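You operate a simulated robot arm through the tools that you are given. There is no shell and no other tool.

The job below is to be done with a simulated robot arm. You get a single attempt, and the scene is never put back.

JOB
Put things in order on the top of the packing bench. At the end: the green plug gauge stands where the yellow tag (marked "REDRESSED") stood; the red plug gauge stands where the silver mandrel with a white band stood; the silver mandrel with a white band is on the silver drip tray; the yellow tag stands where the red plug gauge stood; whatever was shut is shut again. Leave all else as you found it, and nothing knocked over.

Only the result counts: the job must be done as asked and must still hold three seconds after the hand-in. Knocking over, shifting, dropping, spilling or breaking anything else fails it.

ROBOT AND FRAMES
A 6-joint arm with a two-finger gripper, fixed in place. Base frame: the origin is at the foot of the arm, x ahead of it, y to its left, z up; the work surface is at about z = 0. Readings come in m, rad, newtons and seconds.
With the tool pointing down near the work surface it reaches from about 0.24 to 0.62 m from the base axis. Its first joint turns from -1.152 to 1.152 rad. Payload 1.37 kg.
The TCP is the grasp point between the finger pads, 0.022 m short of the fingertips. In the tool frame z runs along the fingers and y along their closing line. Largest opening 0.092 m; the body of the gripper starts 0.065 m behind the TCP.
Orientation is that of the tool frame in the base frame, as [roll, pitch, yaw] about the fixed x, y, z axes, in that order (R = Rz(yaw) Ry(pitch) Rx(roll)). With the fingers straight down and closing along the base's y, the tool's x points along the base's -x, its y along +y and its z along -z.

CONTROLS
- The arm moves only by the tool jog_arm. Its argument "moves" is a list of rows, each a list of 7 numbers: the shift along the base's x, y, z in m, then the turn, a rotation vector about the base's x, y, z in rad, then the opening in per cent of the stroke, from 0 (shut) to 100 (fully open). In form: [[x, y, z, wx, wy, wz, fingers], ...]. A call has 1 to 20 rows; each row shifts and turns the commanded pose from where the row before left it. Rows are played at 5 a second. More than 0.05 m and 0.15 rad between two rows, or a gripper value outside its range, and nothing of the call is played. A pose out of reach is approached as far as the arm can. The call stops where the force on the tool passes 40 N (or 10 N more than at its start, if that is more) or the arm is blocked; 0.2 s more then pass. Each finger halts on what it meets, pressing with about 26 N; the grip force reading is that of the motor and also rises with nothing between the fingers. The clock runs only during rows and for 0.2 s after the last one: add rows that do not move to give the fingers time. It gives the time, the measured TCP pose, the force on the tool (base axes), the opening and the grip force at its end, in the units of the frame above (readings bear some noise), with the torque about the TCP (base axes, N m) and any sound that the robot's microphone picked up.
- Cameras (640 x 400 px; columns grow to the right, rows downward): "scene" is fixed at [0.0265, -0.4309, 0.5722]; the picture's right is [0.84, -0.54, 0.00], its down [-0.36, -0.57, -0.74] and it looks along [0.40, 0.62, -0.68] (base axes); focal length 300 px, centre (320, 200). "wrist" rides on the gripper at [0.071, 0.019, -0.102] in the tool frame; the picture's right is [-0.26, 0.97, 0.00], its down [-0.75, -0.20, -0.62] and it looks along [-0.60, -0.16, 0.78] (tool axes); focal length 280 px, centre (320, 200). There is no depth. A picture from a camera that has moved, and an enlarged one, comes with that camera's place and axes in the base frame and with its lens.
- get_image(camera): a new picture of that camera. The clock stands still meanwhile.
- inspect(camera, box): a new picture of the part [left, top, right, bottom] of that camera's present view, enlarged. The clock stands still meanwhile.
- hand_in(): hands the job in; it is judged then, once.

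Places have to be worked out from the pictures, the camera data and where the tool is seen. Open the gripper and draw the arm clear of the work before you hand the job in, unless the task says otherwise.

The tools are called after "Emit:" by a JSON object that holds its "fn" and its "kwargs". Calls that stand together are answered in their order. jog_arm: Moves the arm, as the interface text tells. Its arguments: {"type":"object","properties":{"moves":{"type":"array","items":{"type":"array","items":{"type":"number"}}}},"required":["moves"]} The other tools are called the same way: get_image (camera) takes a picture; inspect (camera, box) takes an enlarged picture of a part of a camera's view; hand_in () hands the job in.

At the start:

```text
time: 0.0
position: [0.4476, 0.2147, 0.2583]
tcp_rot: [3.139, 0.0, 3.14]
force: [0.2, 0.6, -0.3]
ft_torque: [0.0, -0.03, 0.02]
finger_gap: 0.0919
grip_force: 0.0
```

scene: 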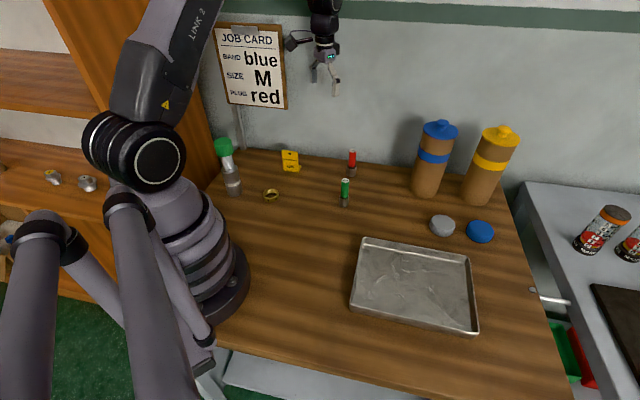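
wrist: 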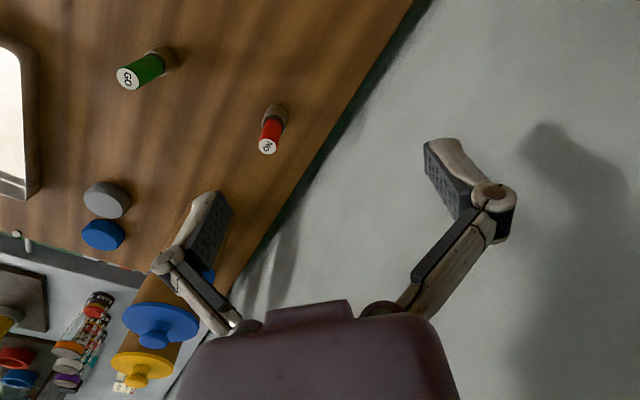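

I start by enlarging parts of the scene to find all the objects, especially the silver mandrel.

Emit:
{"fn": "inspect", "kwargs": {"camera": "scene", "box": [200, 120, 400, 245]}}

Emit:
{"fn": "inspect", "kwargs": {"camera": "scene", "box": [380, 100, 640, 262]}}

Emit:
{"fn": "inspect", "kwargs": {"camera": "scene", "box": [0, 120, 240, 270]}}

Emit:
{"fn": "inspect", "kwargs": {"camera": "scene", "box": [400, 240, 640, 390]}}

Emit:
{"fn": "inspect", "kwargs": {"camera": "wrist", "box": [0, 170, 240, 400]}}

```text
3.20 times, centred on (300, 182) of scene
camera zoom: at [0.0265, -0.4309, 0.5722], right [0.84, -0.54, 0.0], down [-0.36, -0.57, -0.74], along [0.4, 0.62, -0.68], focal length 961 px, centre (384, 256)
```

zoom: 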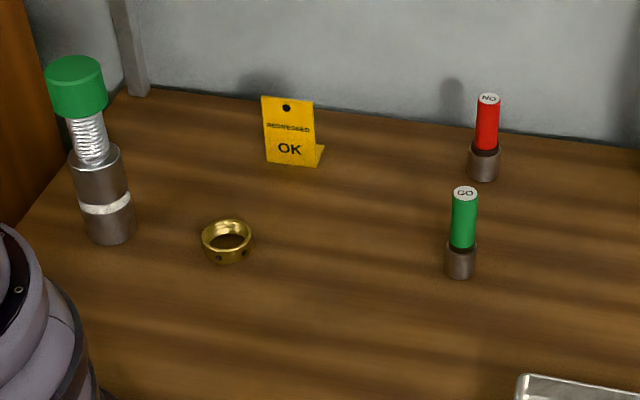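

```text
2.46 times, centred on (510, 181) of scene
camera zoom: at [0.0265, -0.4309, 0.5722], right [0.84, -0.54, 0.0], down [-0.36, -0.57, -0.74], along [0.4, 0.62, -0.68], focal length 739 px, centre (-148, 247)
```

zoom: 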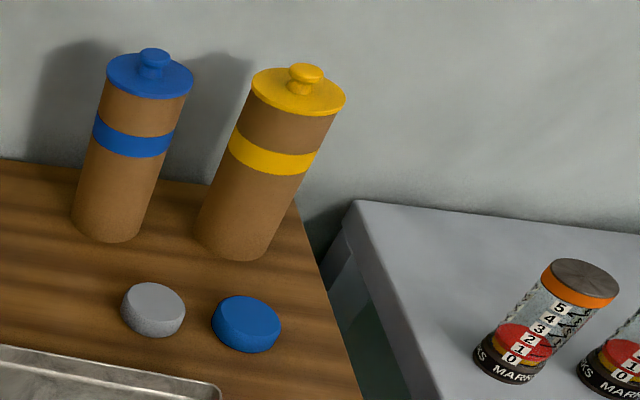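

```text
2.67 times, centred on (120, 195) of scene
camera zoom: at [0.0265, -0.4309, 0.5722], right [0.84, -0.54, 0.0], down [-0.36, -0.57, -0.74], along [0.4, 0.62, -0.68], focal length 801 px, centre (853, 213)
```

zoom: 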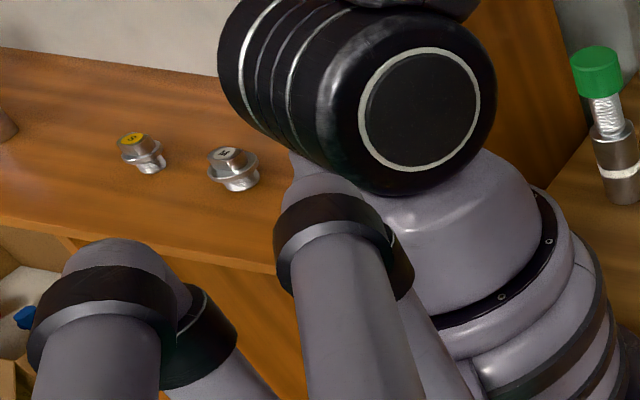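

```text
2.67 times, centred on (520, 315) of scene
camera zoom: at [0.0265, -0.4309, 0.5722], right [0.84, -0.54, 0.0], down [-0.36, -0.57, -0.74], along [0.4, 0.62, -0.68], focal length 801 px, centre (-213, -107)
```

zoom: 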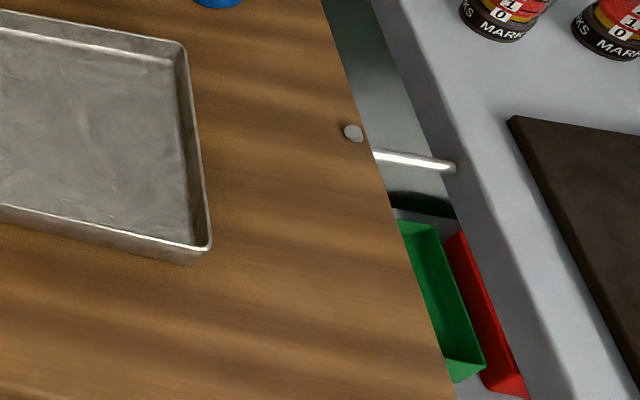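

```text
1.74 times, centred on (120, 285) of wrist
camera zoom: at [0.3766, 0.2348, 0.3601], right [0.26, 0.97, 0.0], down [0.75, -0.21, 0.62], along [0.6, -0.16, -0.78], focal length 488 px, centre (668, 52)
```

zoom: 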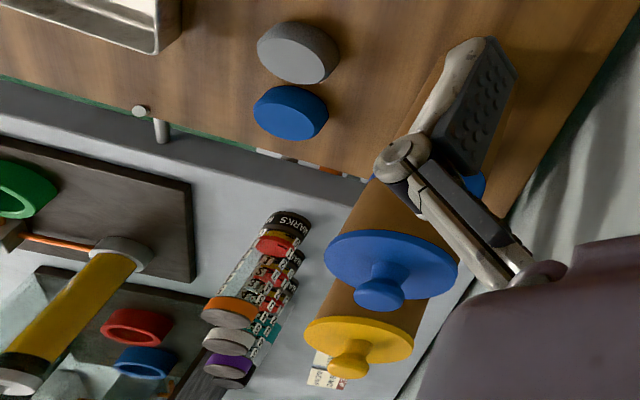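

The silver body with a white band at the left (about x 0.17, y 0.25) looks like the mandrel, with a green knob on a threaded stem. I enlarge it, the tag and the gauges for detail.

Emit:
{"fn": "inspect", "kwargs": {"camera": "scene", "box": [205, 130, 257, 202]}}

Emit:
{"fn": "inspect", "kwargs": {"camera": "scene", "box": [270, 142, 314, 178]}}

Emit:
{"fn": "inspect", "kwargs": {"camera": "scene", "box": [325, 140, 373, 215]}}

Emit:
{"fn": "inspect", "kwargs": {"camera": "scene", "box": [340, 225, 490, 345]}}

Emit:
{"fn": "inspect", "kwargs": {"camera": "scene", "box": [200, 320, 500, 400]}}

```text
5.56 times, centred on (231, 166) of scene
camera zoom: at [0.0265, -0.4309, 0.5722], right [0.84, -0.54, 0.0], down [-0.36, -0.57, -0.74], along [0.4, 0.62, -0.68], focal length 1669 px, centre (814, 389)
```

zoom: 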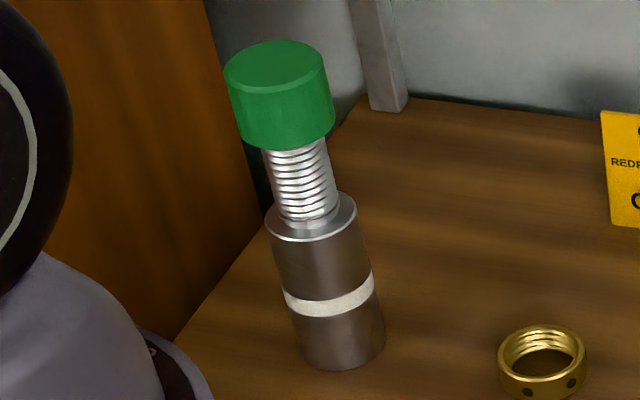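

```text
11.11 times, centred on (292, 160) of scene
camera zoom: at [0.0265, -0.4309, 0.5722], right [0.84, -0.54, 0.0], down [-0.36, -0.57, -0.74], along [0.4, 0.62, -0.68], focal length 3337 px, centre (631, 644)
```

zoom: 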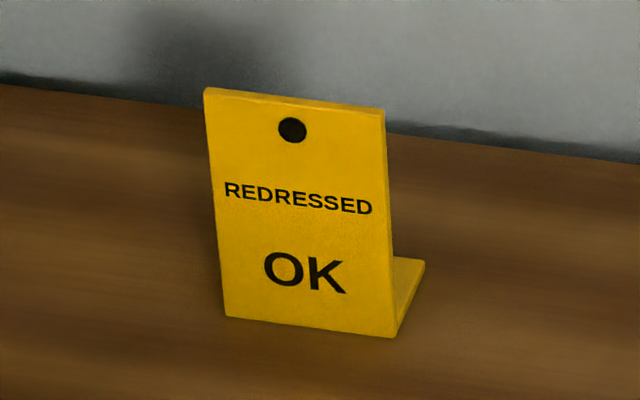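

```text
5.33 times, centred on (349, 178) of scene
camera zoom: at [0.0265, -0.4309, 0.5722], right [0.84, -0.54, 0.0], down [-0.36, -0.57, -0.74], along [0.4, 0.62, -0.68], focal length 1602 px, centre (165, 320)
```

zoom: 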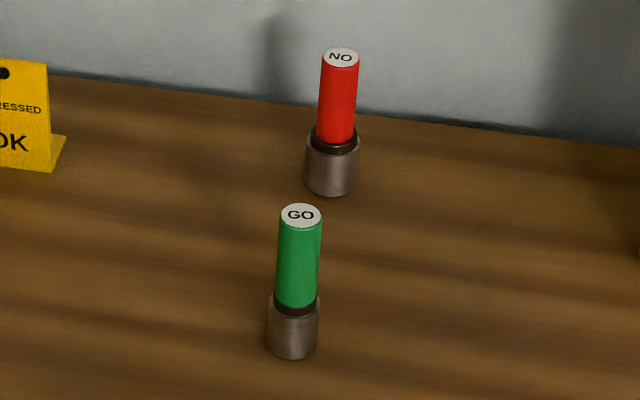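

```text
3.33 times, centred on (415, 285) of scene
camera zoom: at [0.0265, -0.4309, 0.5722], right [0.84, -0.54, 0.0], down [-0.36, -0.57, -0.74], along [0.4, 0.62, -0.68], focal length 1001 px, centre (3, -83)
```

zoom: 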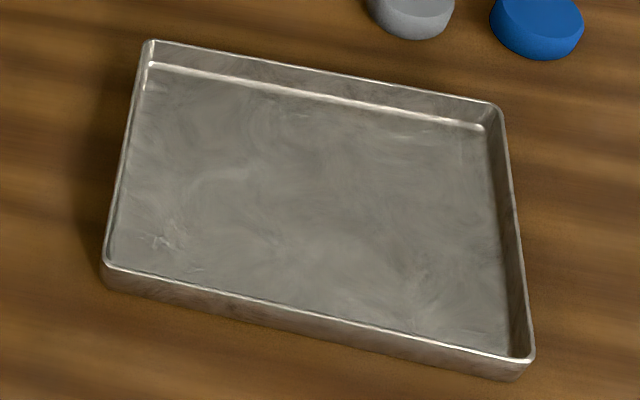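

```text
2.13 times, centred on (350, 360) of scene
camera zoom: at [0.0265, -0.4309, 0.5722], right [0.84, -0.54, 0.0], down [-0.36, -0.57, -0.74], along [0.4, 0.62, -0.68], focal length 641 px, centre (256, -141)
```

zoom: 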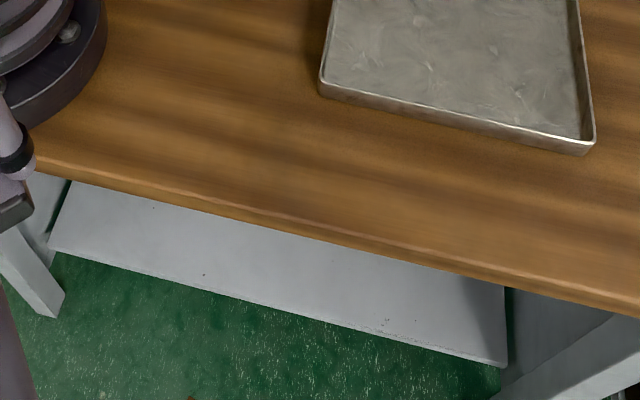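

The mandrel stands at about (0.173, 0.252), body to z≈0.086 and green knob from z≈0.13 to 0.17; no lid or door is in the way. I move high over it, turning the tool so the camera stays away from the wooden side panel.

Emit:
{"fn": "jog_arm", "kwargs": {"moves": [[-0.0229, 0.0031, 0.004, 0, 0, 0.1, 100], [-0.0229, 0.0031, 0.004, 0, 0, 0.1, 100], [-0.0229, 0.0031, 0.004, 0, 0, 0.1, 100], [-0.0229, 0.0031, 0.004, 0, 0, 0.1, 100], [-0.0229, 0.0031, 0.004, 0, 0, 0.1, 100], [-0.0229, 0.0031, 0.004, 0, 0, 0.1, 100], [-0.0229, 0.0031, 0.004, 0, 0, 0.1, 100], [-0.0229, 0.0031, 0.004, 0, 0, 0.1, 100], [-0.0229, 0.0031, 0.004, 0, 0, 0.1, 100], [-0.0229, 0.0031, 0.004, 0, 0, 0.1, 100], [-0.0229, 0.0031, 0.004, 0, 0, 0.1, 100], [-0.0229, 0.0031, 0.004, 0, 0, 0.1, 100], [0, 0, 0, 0, 0, 0, 100]]}}

Emit:
{"fn": "get_image", "kwargs": {"camera": "wrist"}}

Emit:
{"fn": "get_image", "kwargs": {"camera": "scene"}}

```text
time: 2.8
position: [0.173, 0.2521, 0.3069]
tcp_rot: [3.141, -0.001, -1.942]
force: [-0.9, 0.3, -0.3]
ft_torque: [0.0, -0.01, 0.0]
finger_gap: 0.092
grip_force: 0.1
```

```text
taken
camera wrist: at [0.1286, 0.1936, 0.4084], right [-0.81, 0.59, 0.0], down [0.46, 0.63, 0.62], along [0.37, 0.5, -0.78], focal length 280 px, centre (320, 200)
```

wrist: 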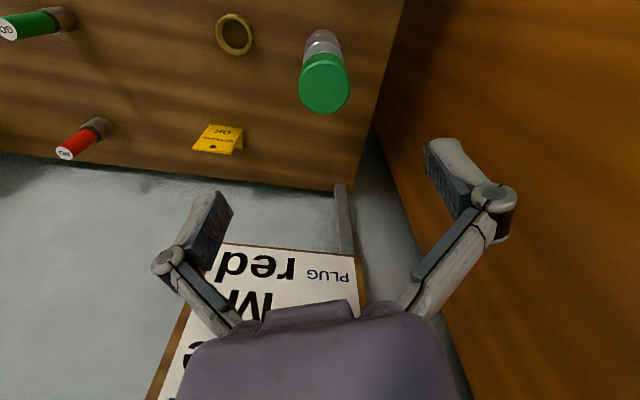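

```text
taken
```

scene: 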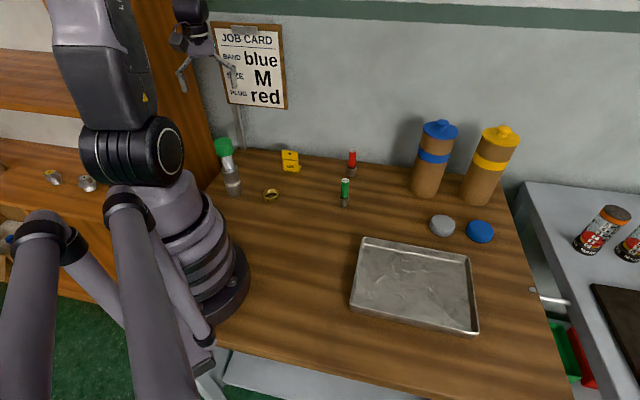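

Newest wrist view shows the mandrel's knob slightly ahead of the tool point; I enlarge it to fix its place precisely.

Emit:
{"fn": "inspect", "kwargs": {"camera": "wrist", "box": [270, 10, 390, 130]}}

Emit:
{"fn": "inspect", "kwargs": {"camera": "wrist", "box": [0, 0, 270, 170]}}

```text
3.33 times, centred on (330, 70) of wrist
camera zoom: at [0.1286, 0.1936, 0.4084], right [-0.81, 0.59, 0.0], down [0.46, 0.63, 0.62], along [0.37, 0.5, -0.78], focal length 935 px, centre (287, 633)
```

zoom: 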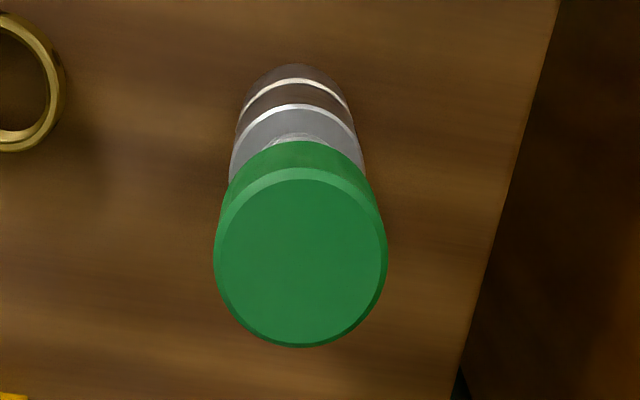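

```text
2.35 times, centred on (135, 85) of wrist
camera zoom: at [0.1286, 0.1936, 0.4084], right [-0.81, 0.59, 0.0], down [0.46, 0.63, 0.62], along [0.37, 0.5, -0.78], focal length 660 px, centre (755, 471)
```

zoom: 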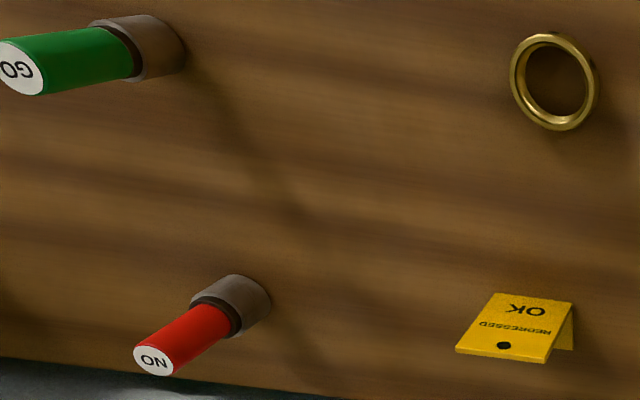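

Triangulating gives the knob centre near (0.169, 0.253), top z≈0.17. I line up and descend to just above it to check centring.

Emit:
{"fn": "jog_arm", "kwargs": {"moves": [[-0.004, 0.001, -0.02, 0, 0, 0, 100], [0, 0, -0.02, 0, 0, 0, 100], [0, 0, -0.02, 0, 0, 0, 100], [0, 0, -0.02, 0, 0, 0, 100], [0, 0, -0.01, 0, 0, 0, 100], [0, 0, 0, 0, 0, 0, 100]]}}

Emit:
{"fn": "get_image", "kwargs": {"camera": "wrist"}}

Emit:
{"fn": "inspect", "kwargs": {"camera": "scene", "box": [150, 60, 290, 210]}}

```text
time: 4.2
position: [0.1694, 0.2533, 0.2164]
tcp_rot: [3.141, -0.001, -1.94]
force: [-0.5, 0.2, 0.3]
ft_torque: [0.0, 0.02, 0.01]
finger_gap: 0.0921
grip_force: 0.0
```

```text
taken
camera wrist: at [0.1246, 0.1945, 0.3187], right [-0.8, 0.59, 0.0], down [0.46, 0.63, 0.62], along [0.37, 0.5, -0.78], focal length 280 px, centre (320, 200)
```

wrist: 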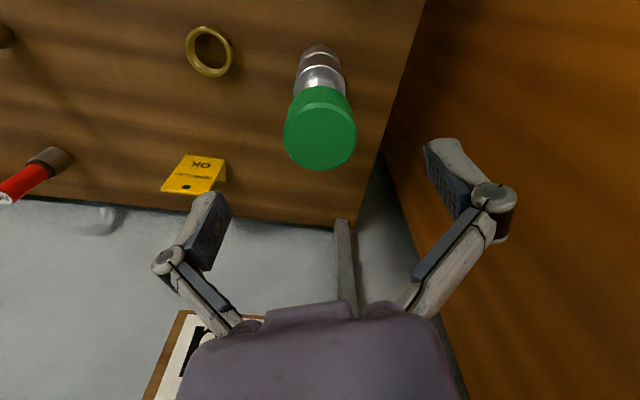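

```text
2.67 times, centred on (220, 135) of scene
camera zoom: at [0.0265, -0.4309, 0.5722], right [0.84, -0.54, 0.0], down [-0.36, -0.57, -0.74], along [0.4, 0.62, -0.68], focal length 801 px, centre (587, 373)
```

zoom: 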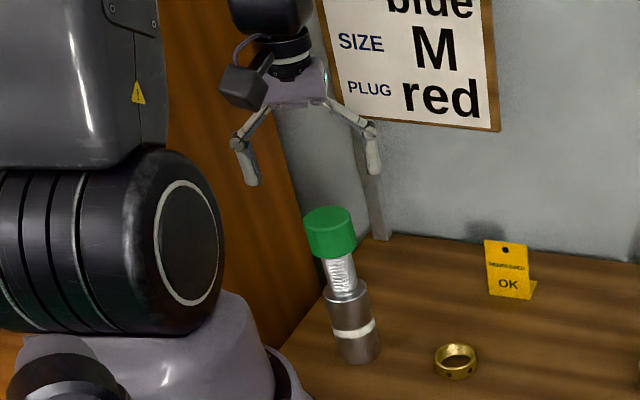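

The knob lies on the centre column and close to the expected row, so alignment is within a few mm. I go down to z≈0.151 around the knob and look before closing.

Emit:
{"fn": "jog_arm", "kwargs": {"moves": [[-0.001, -0.002, -0.015, 0, 0, 0, 100], [0, 0, -0.015, 0, 0, 0, 100], [0, 0, -0.015, 0, 0, 0, 100], [0, 0, -0.015, 0, 0, 0, 100], [0, 0, -0.005, 0, 0, 0, 100], [0, 0, 0, 0, 0, 0, 100]]}}

Emit:
{"fn": "get_image", "kwargs": {"camera": "wrist"}}

Emit:
{"fn": "inspect", "kwargs": {"camera": "scene", "box": [170, 90, 290, 210]}}

```text
time: 5.6
position: [0.168, 0.2512, 0.1521]
tcp_rot: [3.138, 0.0, -1.943]
force: [0.1, -0.3, 0.0]
ft_torque: [-0.02, 0.0, -0.02]
finger_gap: 0.0919
grip_force: 0.0
```

```text
taken
camera wrist: at [0.1241, 0.1915, 0.2541], right [-0.8, 0.59, 0.0], down [0.46, 0.63, 0.62], along [0.37, 0.5, -0.78], focal length 280 px, centre (320, 200)
```

wrist: 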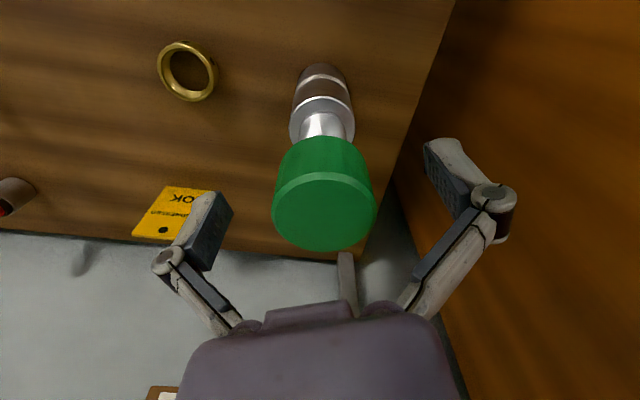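

```text
3.33 times, centred on (230, 150) of scene
camera zoom: at [0.0265, -0.4309, 0.5722], right [0.84, -0.54, 0.0], down [-0.36, -0.57, -0.74], along [0.4, 0.62, -0.68], focal length 1001 px, centre (620, 367)
```

zoom: 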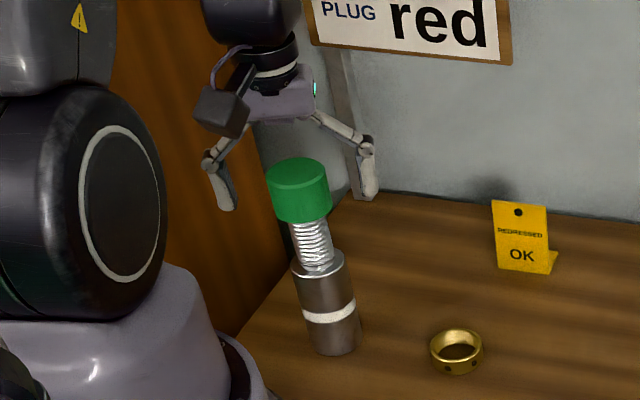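

The knob is centred between the fingers (top disc at about column 324, row 212, as predicted). I close on it.

Emit:
{"fn": "jog_arm", "kwargs": {"moves": [[0, 0, 0, 0, 0, 0, 60], [0, 0, 0, 0, 0, 0, 50], [0, 0, 0, 0, 0, 0, 40], [0, 0, 0, 0, 0, 0, 30], [0, 0, 0, 0, 0, 0, 20], [0, 0, 0, 0, 0, 0, 20], [0, 0, 0, 0, 0, 0, 20]]}}

Emit:
{"fn": "get_image", "kwargs": {"camera": "wrist"}}

Emit:
{"fn": "inspect", "kwargs": {"camera": "scene", "box": [170, 90, 290, 210]}}

```text
time: 7.2
position: [0.1692, 0.2489, 0.1527]
tcp_rot: [3.14, -0.001, -1.94]
force: [-0.5, 0.0, 2.1]
ft_torque: [0.05, -0.02, 0.01]
finger_gap: 0.0417
grip_force: 25.9
```

```text
taken
camera wrist: at [0.1241, 0.1915, 0.2542], right [-0.8, 0.59, 0.0], down [0.46, 0.63, 0.62], along [0.37, 0.5, -0.78], focal length 280 px, centre (320, 200)
```

wrist: 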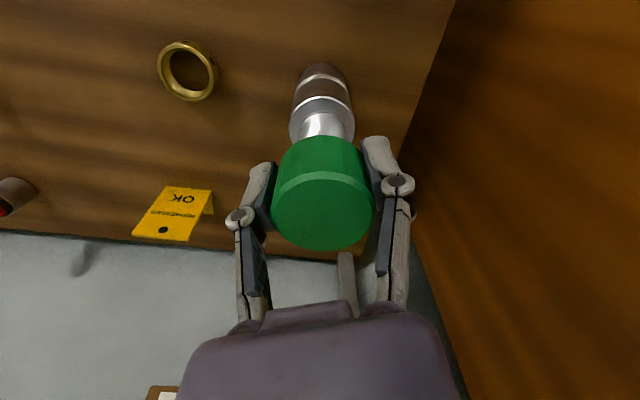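

```text
3.33 times, centred on (230, 150) of scene
camera zoom: at [0.0265, -0.4309, 0.5722], right [0.84, -0.54, 0.0], down [-0.36, -0.57, -0.74], along [0.4, 0.62, -0.68], focal length 1001 px, centre (620, 367)
```

zoom: 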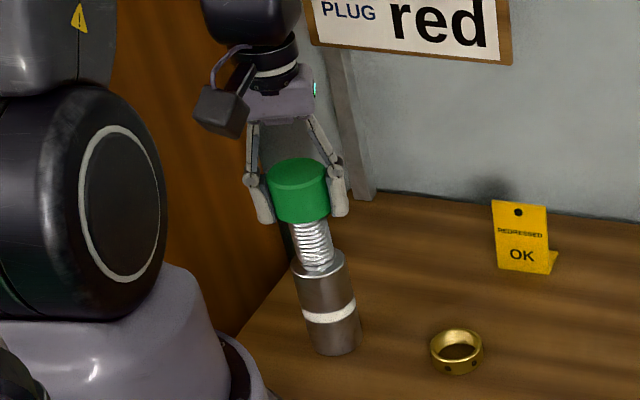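

Gripped at 0.042 m with nothing shifted. I lift by 8 mm gently and check whether the entire mandrel comes or only the knob.

Emit:
{"fn": "jog_arm", "kwargs": {"moves": [[0, 0, 0.004, 0, 0, 0, 15], [0, 0, 0.004, 0, 0, 0, 15], [0, 0, 0, 0, 0, 0, 15], [0, 0, 0, 0, 0, 0, 15]]}}

Emit:
{"fn": "inspect", "kwargs": {"camera": "scene", "box": [170, 90, 290, 210]}}

Emit:
{"fn": "get_image", "kwargs": {"camera": "wrist"}}

```text
time: 8.2
position: [0.1668, 0.2498, 0.1604]
tcp_rot: [3.141, -0.002, -1.941]
force: [0.5, 0.2, -3.2]
ft_torque: [-0.04, -0.01, -0.04]
finger_gap: 0.0414
grip_force: 25.6
```

```text
3.33 times, centred on (230, 150) of scene
camera zoom: at [0.0265, -0.4309, 0.5722], right [0.84, -0.54, 0.0], down [-0.36, -0.57, -0.74], along [0.4, 0.62, -0.68], focal length 1001 px, centre (620, 367)
```

zoom: 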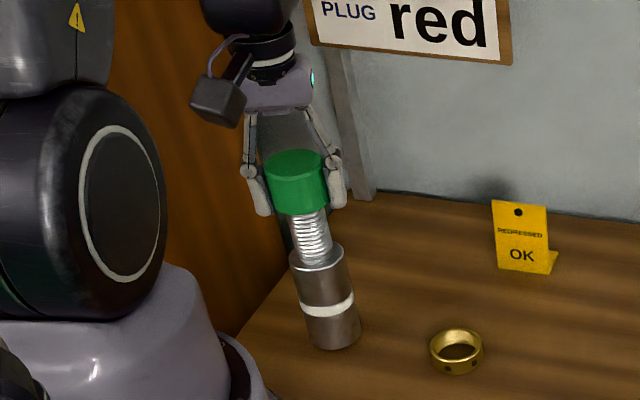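

```text
taken
camera wrist: at [0.1243, 0.1924, 0.2612], right [-0.8, 0.59, 0.0], down [0.46, 0.63, 0.62], along [0.37, 0.5, -0.78], focal length 280 px, centre (320, 200)
```

wrist: 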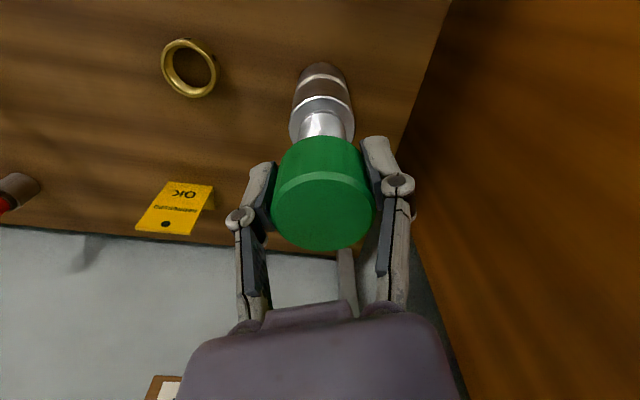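

The entire mandrel lifts (about 5 N). I raise it to a safe height and swing it towards the tray, arcing in front of the base.

Emit:
{"fn": "jog_arm", "kwargs": {"moves": [[0, 0, 0.01, 0, 0, 0, 15], [0, 0, 0.02, 0, 0, 0, 15], [0, 0, 0.02, 0, 0, 0, 15], [0, 0, 0.02, 0, 0, 0, 15], [0, 0, 0.02, 0, 0, 0, 15], [0, 0, 0.02, 0, 0, 0, 15], [0, 0, 0.01, 0, 0, 0, 15], [0, 0, 0, 0, 0, 0, 15]]}}

Emit:
{"fn": "jog_arm", "kwargs": {"moves": [[0.0066, -0.01, 0, 0, 0, -0.035, 15], [0.0132, -0.02, 0, 0, 0, -0.07, 15], [0.0132, -0.02, 0, 0, 0, -0.07, 15], [0.0132, -0.02, 0, 0, 0, -0.07, 15], [0.0132, -0.02, 0, 0, 0, -0.07, 15], [0.0132, -0.02, 0, 0, 0, -0.07, 15], [0.0132, -0.02, 0, 0, 0, -0.07, 15], [0.0132, -0.02, 0, 0, 0, -0.07, 15], [0.0132, -0.02, 0, 0, 0, -0.07, 15], [0.0132, -0.02, 0, 0, 0, -0.07, 15], [0.0066, -0.01, 0, 0, 0, -0.035, 15], [0, 0, 0, 0, 0, 0, 15]]}}

Emit:
{"fn": "get_image", "kwargs": {"camera": "scene"}}

Emit:
{"fn": "get_image", "kwargs": {"camera": "wrist"}}

```text
time: 10.0
position: [0.1671, 0.2498, 0.2789]
tcp_rot: [3.14, 0.001, -1.941]
force: [-0.2, -0.4, -3.3]
ft_torque: [0.01, 0.01, 0.02]
finger_gap: 0.0421
grip_force: 25.8
```

```text
time: 12.6
position: [0.3001, 0.0509, 0.2806]
tcp_rot: [3.138, 0.0, -2.642]
force: [-0.1, -1.0, -4.5]
ft_torque: [0.01, 0.03, -0.02]
finger_gap: 0.0421
grip_force: 25.9
```

```text
taken
```

scene: 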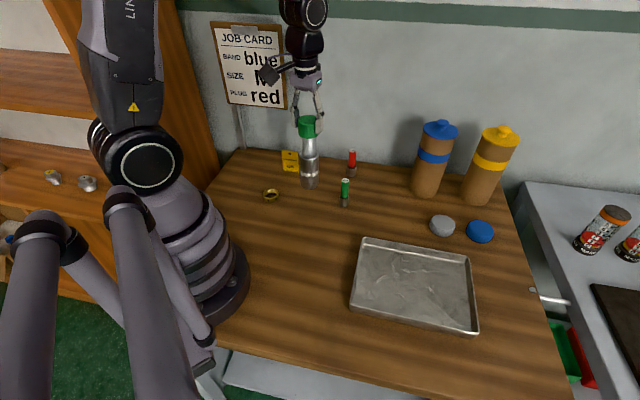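

```text
taken
camera wrist: at [0.2286, 0.0355, 0.3814], right [-0.23, 0.97, 0.0], down [0.76, 0.18, 0.62], along [0.61, 0.15, -0.78], focal length 280 px, centre (320, 200)
```

wrist: 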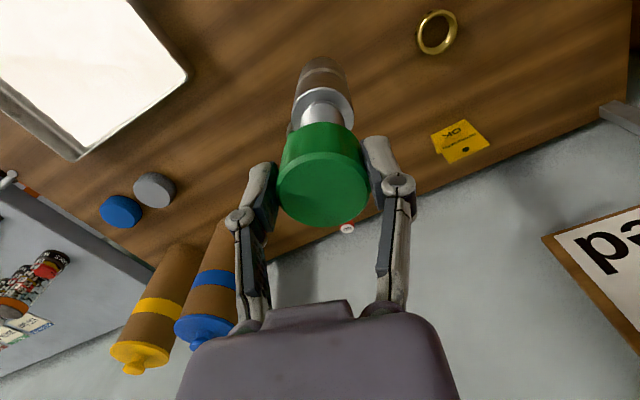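

The knob seems to sit lower between the fingers than before; I look closely to see whether it is slipping.

Emit:
{"fn": "inspect", "kwargs": {"camera": "scene", "box": [270, 60, 350, 200]}}

Emit:
{"fn": "inspect", "kwargs": {"camera": "wrist", "box": [220, 40, 430, 260]}}

```text
2.86 times, centred on (310, 130) of scene
camera zoom: at [0.0265, -0.4309, 0.5722], right [0.84, -0.54, 0.0], down [-0.36, -0.57, -0.74], along [0.4, 0.62, -0.68], focal length 858 px, centre (349, 400)
```

zoom: 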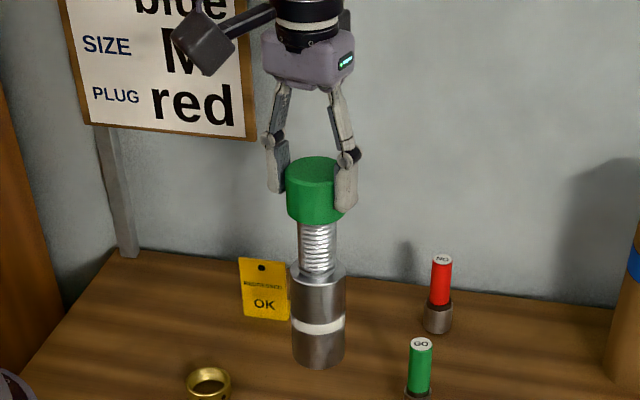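

```text
1.82 times, centred on (325, 150) of wrist
camera zoom: at [0.2286, 0.0355, 0.3814], right [-0.23, 0.97, 0.0], down [0.76, 0.18, 0.62], along [0.61, 0.15, -0.78], focal length 510 px, centre (311, 291)
```

zoom: 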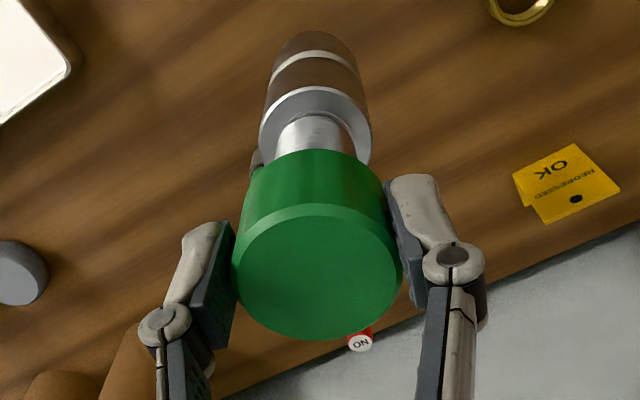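

The knob has slid some millimetres down in the pads. I wait a moment to see whether it keeps creeping.

Emit:
{"fn": "jog_arm", "kwargs": {"moves": [[0, 0, 0, 0, 0, 0, 0], [0, 0, 0, 0, 0, 0, 0]]}}

Emit:
{"fn": "inspect", "kwargs": {"camera": "wrist", "box": [220, 40, 430, 260]}}

```text
time: 13.2
position: [0.2988, 0.0525, 0.2793]
tcp_rot: [3.14, 0.002, -2.641]
force: [-0.9, 1.0, -3.9]
ft_torque: [-0.05, -0.01, 0.03]
finger_gap: 0.0421
grip_force: 25.8
```

```text
1.82 times, centred on (325, 150) of wrist
camera zoom: at [0.2284, 0.0356, 0.3813], right [-0.23, 0.97, 0.0], down [0.76, 0.18, 0.62], along [0.61, 0.15, -0.78], focal length 510 px, centre (311, 291)
```

zoom: 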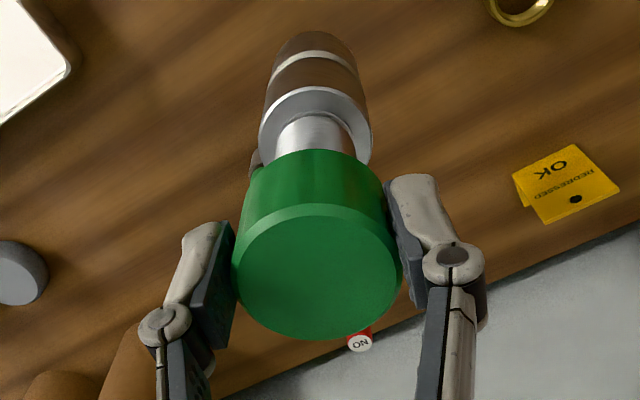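

It holds steady (the slip of about 15 mm happened during acceleration). To be safe I set the mandrel down here on the empty table at about (0.30, 0.05), slowly, to regrip deeper.

Emit:
{"fn": "jog_arm", "kwargs": {"moves": [[0, 0, -0.005, 0, 0, 0, 0], [0, 0, -0.01, 0, 0, 0, 0], [0, 0, -0.01, 0, 0, 0, 0], [0, 0, -0.01, 0, 0, 0, 0], [0, 0, -0.01, 0, 0, 0, 0], [0, 0, -0.01, 0, 0, 0, 0], [0, 0, -0.01, 0, 0, 0, 0], [0, 0, -0.01, 0, 0, 0, 0], [0, 0, -0.008, 0, 0, 0, 0], [0, 0, -0.006, 0, 0, 0, 0], [0, 0, -0.004, 0, 0, 0, 0], [0, 0, 0, 0, 0, 0, 0]]}}

Emit:
{"fn": "inspect", "kwargs": {"camera": "scene", "box": [260, 80, 370, 240]}}

Emit:
{"fn": "get_image", "kwargs": {"camera": "wrist"}}

```text
time: 15.8
position: [0.3014, 0.0517, 0.1861]
tcp_rot: [3.14, -0.002, -2.641]
force: [0.6, -0.1, -3.1]
ft_torque: [0.03, 0.01, 0.05]
finger_gap: 0.0418
grip_force: 25.5
```

```text
2.50 times, centred on (315, 160) of scene
camera zoom: at [0.0265, -0.4309, 0.5722], right [0.84, -0.54, 0.0], down [-0.36, -0.57, -0.74], along [0.4, 0.62, -0.68], focal length 751 px, centre (332, 300)
```

zoom: 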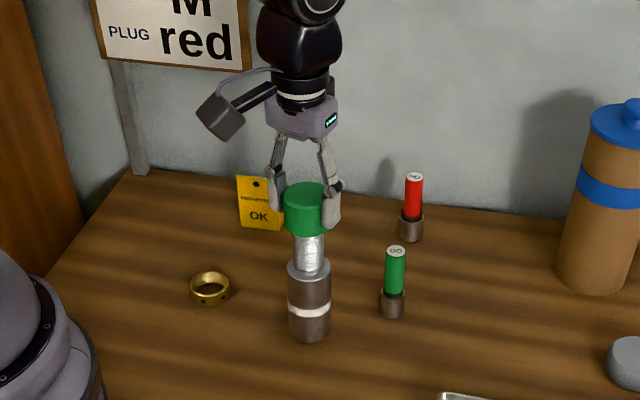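

```text
taken
camera wrist: at [0.2292, 0.0353, 0.2877], right [-0.23, 0.97, 0.0], down [0.76, 0.18, 0.62], along [0.61, 0.15, -0.78], focal length 280 px, centre (320, 200)
```

wrist: 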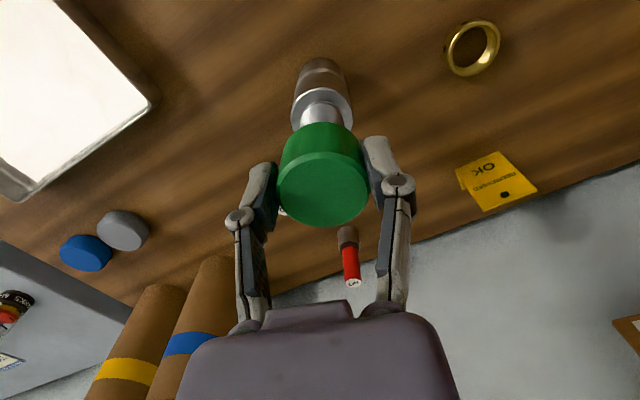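

Still held firmly. Now the last centimetres in small steps until the base touches.

Emit:
{"fn": "jog_arm", "kwargs": {"moves": [[0, 0, -0.004, 0, 0, 0, 0], [0, 0, -0.004, 0, 0, 0, 0], [0, 0, -0.003, 0, 0, 0, 0], [0, 0, -0.003, 0, 0, 0, 0], [0, 0, 0, 0, 0, 0, 0]]}}

Emit:
{"fn": "inspect", "kwargs": {"camera": "scene", "box": [260, 80, 370, 240]}}

```text
time: 17.0
position: [0.2999, 0.0517, 0.1724]
tcp_rot: [3.14, 0.0, -2.641]
force: [0.4, -0.7, -4.3]
ft_torque: [-0.02, 0.01, 0.02]
finger_gap: 0.0417
grip_force: 26.2
```

```text
2.50 times, centred on (315, 160) of scene
camera zoom: at [0.0265, -0.4309, 0.5722], right [0.84, -0.54, 0.0], down [-0.36, -0.57, -0.74], along [0.4, 0.62, -0.68], focal length 751 px, centre (332, 300)
```

zoom: 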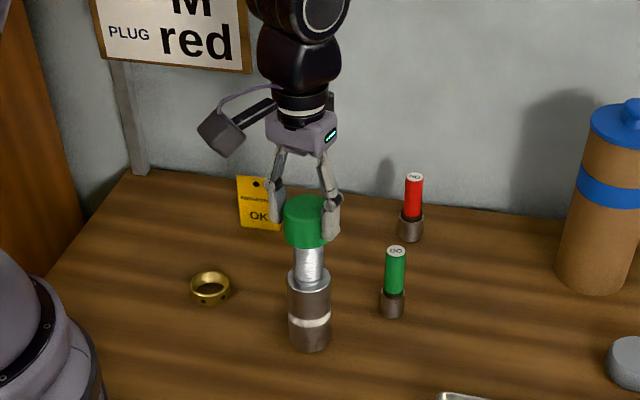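

The weight still hangs on the gripper (−4 N), so it has not touched yet. I continue down in 1–2 mm steps.

Emit:
{"fn": "jog_arm", "kwargs": {"moves": [[0, 0, -0.002, 0, 0, 0, 0], [0, 0, -0.001, 0, 0, 0, 0], [0, 0, -0.001, 0, 0, 0, 0], [0, 0, 0, 0, 0, 0, 0]]}}

Emit:
{"fn": "jog_arm", "kwargs": {"moves": [[0, 0, -0.001, 0, 0, 0, 0], [0, 0, -0.001, 0, 0, 0, 0], [0, 0, 0, 0, 0, 0, 0]]}}

Emit:
{"fn": "jog_arm", "kwargs": {"moves": [[0, 0, -0.001, 0, 0, 0, 0], [0, 0, -0.001, 0, 0, 0, 0], [0, 0, 0, 0, 0, 0, 0]]}}

```text
time: 18.0
position: [0.3005, 0.0508, 0.169]
tcp_rot: [3.139, 0.001, -2.639]
force: [-1.7, 0.6, 0.2]
ft_torque: [0.07, 0.13, 0.02]
finger_gap: 0.0421
grip_force: 26.3
```

```text
time: 18.8
position: [0.3005, 0.0511, 0.1674]
tcp_rot: [3.139, 0.0, -2.64]
force: [-3.5, 1.5, 24.6]
ft_torque: [0.17, -0.09, -0.01]
finger_gap: 0.0421
grip_force: 26.3
```

```text
time: 19.6
position: [0.301, 0.0508, 0.1641]
tcp_rot: [3.14, 0.0, -2.642]
force: [-3.6, 1.6, 23.2]
ft_torque: [0.2, -0.11, -0.01]
finger_gap: 0.0417
grip_force: 25.8
```

The base is down (contact ~24 N). I relax the pressure, open part way, and lower around the knob to z≈0.128 for a deeper grip.

Emit:
{"fn": "jog_arm", "kwargs": {"moves": [[0, 0, 0.001, 0, 0, 0, 0], [0, 0, 0.0005, 0, 0, 0, 0], [0, 0, 0, 0, 0, 0, 0]]}}

Emit:
{"fn": "jog_arm", "kwargs": {"moves": [[0, 0, 0, 0, 0, 0, 52], [0, 0, 0, 0, 0, 0, 60], [0, 0, 0, 0, 0, 0, 75], [0, 0, 0, 0, 0, 0, 90], [0, 0, 0, 0, 0, 0, 90]]}}

Emit:
{"fn": "get_image", "kwargs": {"camera": "wrist"}}

Emit:
{"fn": "inspect", "kwargs": {"camera": "scene", "box": [260, 80, 370, 240]}}

```text
time: 20.4
position: [0.2999, 0.0517, 0.1665]
tcp_rot: [3.139, -0.002, -2.641]
force: [0.6, -0.2, 0.0]
ft_torque: [-0.01, -0.11, 0.02]
finger_gap: 0.0416
grip_force: 25.5
```

```text
time: 21.6
position: [0.301, 0.0512, 0.1654]
tcp_rot: [3.139, -0.001, -2.641]
force: [0.3, 0.2, -0.5]
ft_torque: [0.01, -0.01, -0.01]
finger_gap: 0.0828
grip_force: 0.0
```

```text
taken
camera wrist: at [0.2282, 0.0344, 0.2676], right [-0.23, 0.97, 0.0], down [0.76, 0.18, 0.62], along [0.61, 0.15, -0.78], focal length 280 px, centre (320, 200)
```

wrist: 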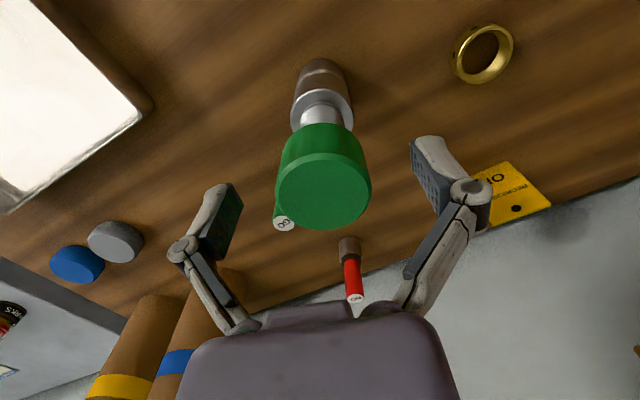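

```text
2.50 times, centred on (315, 160) of scene
camera zoom: at [0.0265, -0.4309, 0.5722], right [0.84, -0.54, 0.0], down [-0.36, -0.57, -0.74], along [0.4, 0.62, -0.68], focal length 751 px, centre (332, 300)
```

zoom: 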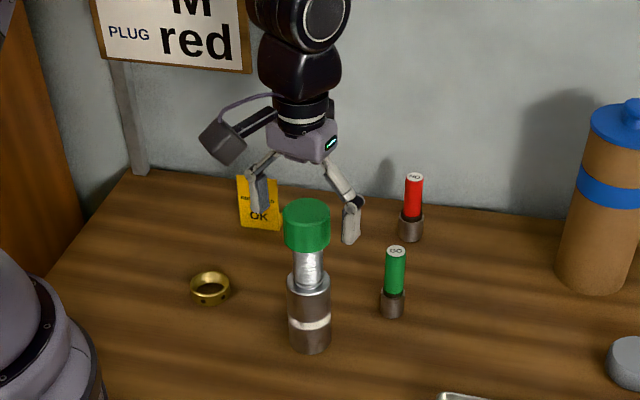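

It stands upright and centred. I descend 38 mm and close again.

Emit:
{"fn": "jog_arm", "kwargs": {"moves": [[0, 0, -0.01, 0, 0, 0, 90], [0, 0, -0.01, 0, 0, 0, 90], [0, 0, -0.01, 0, 0, 0, 90], [0, 0, -0.008, 0, 0, 0, 90], [0, 0, 0, 0, 0, 0, 90], [0, 0, 0, 0, 0, 0, 60], [0, 0, 0, 0, 0, 0, 50], [0, 0, 0, 0, 0, 0, 40], [0, 0, 0, 0, 0, 0, 20], [0, 0, 0, 0, 0, 0, 0], [0, 0, 0, 0, 0, 0, 0]]}}

Emit:
{"fn": "get_image", "kwargs": {"camera": "wrist"}}

Emit:
{"fn": "inspect", "kwargs": {"camera": "scene", "box": [260, 80, 370, 240]}}

```text
time: 24.0
position: [0.3005, 0.0521, 0.127]
tcp_rot: [3.14, 0.0, -2.64]
force: [0.5, -0.2, 0.4]
ft_torque: [0.0, -0.01, 0.0]
finger_gap: 0.0441
grip_force: 25.7
```

```text
taken
camera wrist: at [0.2288, 0.0355, 0.2293], right [-0.23, 0.97, 0.0], down [0.76, 0.18, 0.62], along [0.61, 0.15, -0.78], focal length 280 px, centre (320, 200)
```

wrist: 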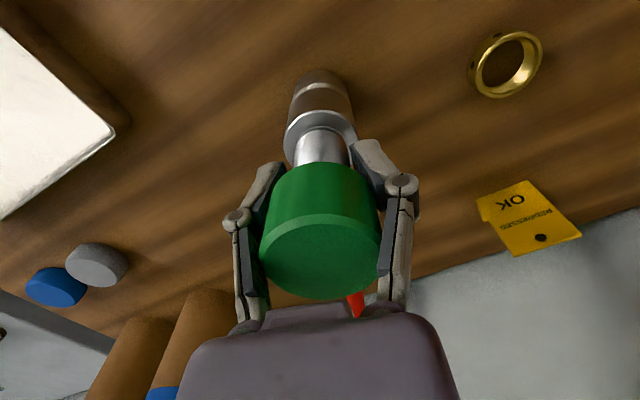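

```text
2.50 times, centred on (315, 160) of scene
camera zoom: at [0.0265, -0.4309, 0.5722], right [0.84, -0.54, 0.0], down [-0.36, -0.57, -0.74], along [0.4, 0.62, -0.68], focal length 751 px, centre (332, 300)
```

zoom: 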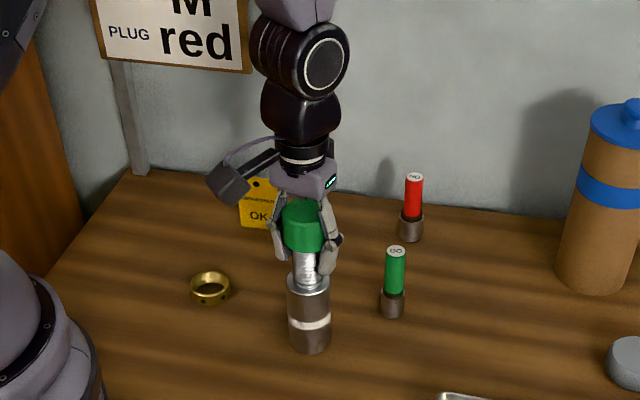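

The gap reads larger here (0.044), so the finger knuckles rather than the pads bear on the knob; the earlier grip at z≈0.165 withstood 24 N. I reopen, go back up to z≈0.162 and grip with the pads.

Emit:
{"fn": "jog_arm", "kwargs": {"moves": [[0, 0, 0, 0, 0, 0, 60], [0, 0, 0, 0, 0, 0, 75], [0, 0, 0, 0, 0, 0, 90], [0, 0, 0, 0, 0, 0, 90], [0, 0, 0.01, 0, 0, 0, 90], [0, 0, 0.01, 0, 0, 0, 90], [0, 0, 0.01, 0, 0, 0, 90], [0, 0, 0.005, 0, 0, 0, 90], [0, 0, 0, 0, 0, 0, 60], [0, 0, 0, 0, 0, 0, 50], [0, 0, 0, 0, 0, 0, 40], [0, 0, 0, 0, 0, 0, 20], [0, 0, 0, 0, 0, 0, 0], [0, 0, 0, 0, 0, 0, 0]]}}

Emit:
{"fn": "inspect", "kwargs": {"camera": "wrist", "box": [220, 40, 430, 260]}}

Emit:
{"fn": "inspect", "kwargs": {"camera": "scene", "box": [260, 80, 370, 240]}}

```text
time: 27.0
position: [0.3002, 0.0516, 0.1632]
tcp_rot: [3.139, 0.001, -2.642]
force: [-0.9, 1.3, 1.5]
ft_torque: [0.04, 0.06, -0.02]
finger_gap: 0.0418
grip_force: 25.9
```

```text
1.82 times, centred on (325, 150) of wrist
camera zoom: at [0.2286, 0.0343, 0.2649], right [-0.23, 0.97, 0.0], down [0.76, 0.18, 0.62], along [0.61, 0.15, -0.78], focal length 510 px, centre (311, 291)
```

zoom: 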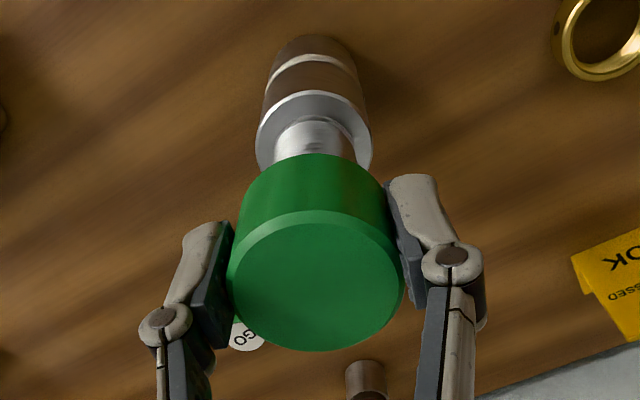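

```text
2.50 times, centred on (315, 160) of scene
camera zoom: at [0.0265, -0.4309, 0.5722], right [0.84, -0.54, 0.0], down [-0.36, -0.57, -0.74], along [0.4, 0.62, -0.68], focal length 751 px, centre (332, 300)
```

zoom: 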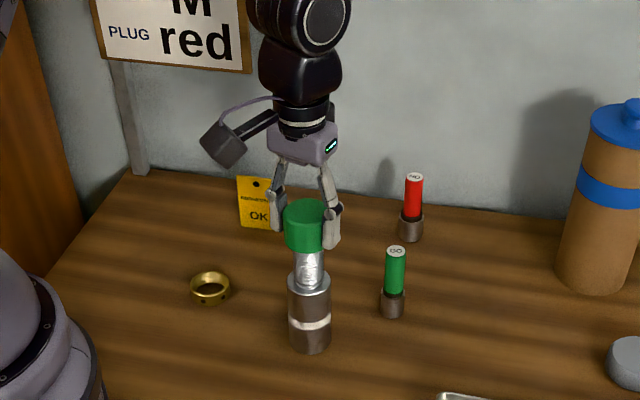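

Good pad grip at 0.0418 m. I lift 70 mm gently and check for slip.

Emit:
{"fn": "jog_arm", "kwargs": {"moves": [[0, 0, 0.003, 0, 0, 0, 0], [0, 0, 0.006, 0, 0, 0, 0], [0, 0, 0.01, 0, 0, 0, 0], [0, 0, 0.012, 0, 0, 0, 0], [0, 0, 0.012, 0, 0, 0, 0], [0, 0, 0.01, 0, 0, 0, 0], [0, 0, 0.008, 0, 0, 0, 0], [0, 0, 0.006, 0, 0, 0, 0], [0, 0, 0.003, 0, 0, 0, 0], [0, 0, 0, 0, 0, 0, 0]]}}

Emit:
{"fn": "inspect", "kwargs": {"camera": "wrist", "box": [220, 40, 430, 260]}}

```text
time: 29.2
position: [0.2997, 0.0504, 0.2319]
tcp_rot: [3.139, 0.0, -2.64]
force: [0.7, 0.3, -4.5]
ft_torque: [0.0, 0.01, -0.01]
finger_gap: 0.0418
grip_force: 26.1
```

```text
1.82 times, centred on (325, 150) of wrist
camera zoom: at [0.229, 0.0349, 0.3348], right [-0.23, 0.97, 0.0], down [0.76, 0.18, 0.62], along [0.61, 0.15, -0.78], focal length 510 px, centre (311, 291)
```

zoom: 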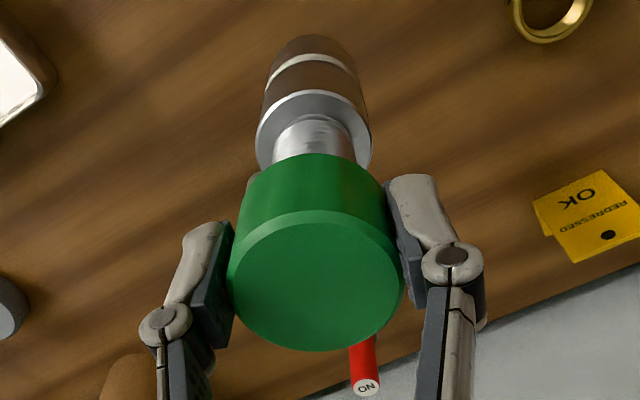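

No slip this time. I carry it smoothly to above the tray centre, about (0.39, −0.235).

Emit:
{"fn": "jog_arm", "kwargs": {"moves": [[0.0015, -0.005, 0, 0, 0, -0.01, 0], [0.003, -0.01, 0, 0, 0, -0.03, 0], [0.005, -0.016, 0, 0, 0, -0.04, 0], [0.0063, -0.02, 0, 0, 0, -0.05, 0], [0.0063, -0.02, 0, 0, 0, -0.05, 0], [0.0063, -0.02, 0, 0, 0, -0.05, 0], [0.0063, -0.02, 0, 0, 0, -0.05, 0], [0.0063, -0.02, 0, 0, 0, -0.05, 0], [0.0063, -0.02, 0, 0, 0, -0.05, 0], [0.0063, -0.02, 0, 0, 0, -0.05, 0], [0.0063, -0.02, 0, 0, 0, -0.05, 0], [0.0063, -0.02, 0, 0, 0, -0.04, 0], [0.0063, -0.02, 0, 0, 0, -0.03, 0], [0.0063, -0.02, 0, 0, 0, -0.03, 0], [0.005, -0.016, 0, 0, 0, -0.01, 0], [0.003, -0.012, 0, 0, 0, 0, 0], [0.0022, -0.007, 0, 0, 0, 0, 0], [0, 0, 0, 0, 0, 0, 0]]}}

Emit:
{"fn": "get_image", "kwargs": {"camera": "scene"}}

Emit:
{"fn": "get_image", "kwargs": {"camera": "wrist"}}

```text
time: 33.0
position: [0.3885, -0.2352, 0.2339]
tcp_rot: [3.14, 0.002, 3.052]
force: [-0.1, -0.5, -3.7]
ft_torque: [0.0, 0.01, -0.01]
finger_gap: 0.0416
grip_force: 26.5
```

```text
taken
```

scene: 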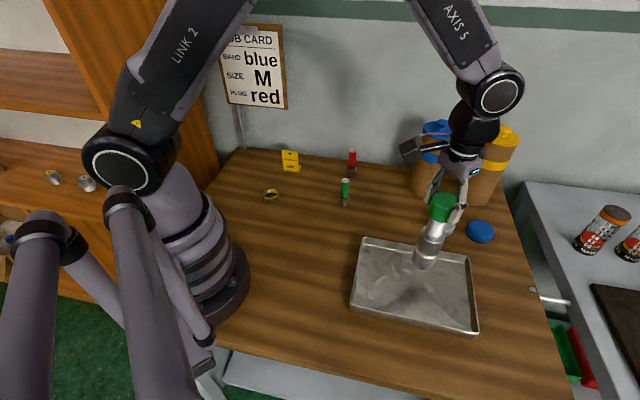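

```text
taken
camera wrist: at [0.3195, -0.209, 0.3352], right [0.35, 0.94, 0.0], down [0.73, -0.27, 0.62], along [0.59, -0.22, -0.78], focal length 280 px, centre (320, 200)
```

wrist: 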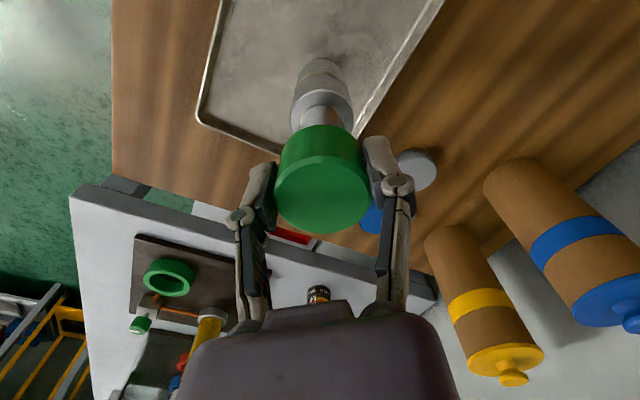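

The mandrel hangs over the tray's middle. I lower it slowly.

Emit:
{"fn": "jog_arm", "kwargs": {"moves": [[0, 0, -0.004, 0, 0, 0, 0], [0, 0, -0.008, 0, 0, 0, 0], [0, 0, -0.01, 0, 0, 0, 0], [0, 0, -0.01, 0, 0, 0, 0], [0, 0, -0.008, 0, 0, 0, 0], [0, 0, -0.006, 0, 0, 0, 0], [0, 0, -0.004, 0, 0, 0, 0], [0, 0, -0.004, 0, 0, 0, 0], [0, 0, -0.002, 0, 0, 0, 0], [0, 0, 0, 0, 0, 0, 0]]}}

Emit:
{"fn": "inspect", "kwargs": {"camera": "scene", "box": [340, 150, 500, 350]}}

```text
time: 35.2
position: [0.3886, -0.2341, 0.176]
tcp_rot: [3.139, -0.001, 3.052]
force: [0.6, 0.2, -4.2]
ft_torque: [0.02, 0.0, 0.0]
finger_gap: 0.0415
grip_force: 26.2
```

```text
2.00 times, centred on (420, 250) of scene
camera zoom: at [0.0265, -0.4309, 0.5722], right [0.84, -0.54, 0.0], down [-0.36, -0.57, -0.74], along [0.4, 0.62, -0.68], focal length 601 px, centre (120, 100)
```

zoom: 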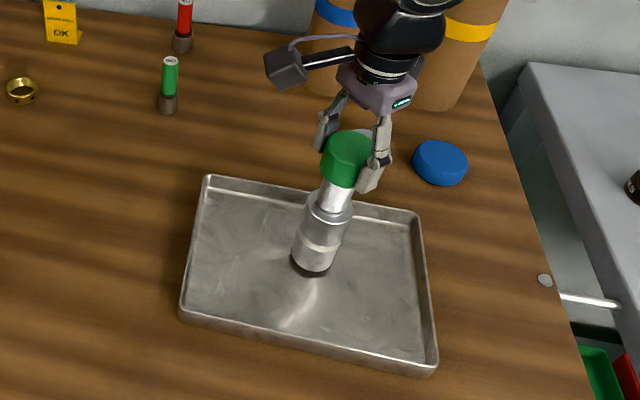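

Nearly down, well inside the tray. I step 1 mm at a time until the weight comes off.

Emit:
{"fn": "jog_arm", "kwargs": {"moves": [[0, 0, -0.002, 0, 0, 0, 0], [0, 0, -0.002, 0, 0, 0, 0], [0, 0, -0.001, 0, 0, 0, 0], [0, 0, 0, 0, 0, 0, 0]]}}

Emit:
{"fn": "jog_arm", "kwargs": {"moves": [[0, 0, -0.001, 0, 0, 0, 0], [0, 0, -0.001, 0, 0, 0, 0], [0, 0, 0, 0, 0, 0, 0]]}}

```text
time: 36.2
position: [0.3888, -0.2352, 0.171]
tcp_rot: [3.139, -0.001, 3.052]
force: [-0.3, 0.3, -3.5]
ft_torque: [-0.01, 0.04, 0.01]
finger_gap: 0.0414
grip_force: 25.9
```

```text
time: 37.0
position: [0.3888, -0.2346, 0.1697]
tcp_rot: [3.14, -0.001, 3.052]
force: [0.7, -0.4, -4.0]
ft_torque: [0.02, 0.02, -0.01]
finger_gap: 0.0415
grip_force: 26.1
```

Still hanging (−4 N); I continue in 1 mm steps.

Emit:
{"fn": "jog_arm", "kwargs": {"moves": [[0, 0, -0.001, 0, 0, 0, 0], [0, 0, -0.001, 0, 0, 0, 0], [0, 0, 0, 0, 0, 0, 0]]}}

Emit:
{"fn": "jog_arm", "kwargs": {"moves": [[0, 0, -0.001, 0, 0, 0, 0], [0, 0, 0, 0, 0, 0, 0]]}}

```text
time: 37.8
position: [0.3889, -0.2339, 0.1671]
tcp_rot: [3.141, -0.001, 3.051]
force: [-1.3, -0.5, 3.1]
ft_torque: [0.02, 0.07, -0.04]
finger_gap: 0.0416
grip_force: 26.1
```

```text
time: 38.4
position: [0.3893, -0.2339, 0.1674]
tcp_rot: [3.14, 0.003, 3.053]
force: [-3.2, 2.7, 14.7]
ft_torque: [0.19, 0.26, 0.03]
finger_gap: 0.0417
grip_force: 26.1
```

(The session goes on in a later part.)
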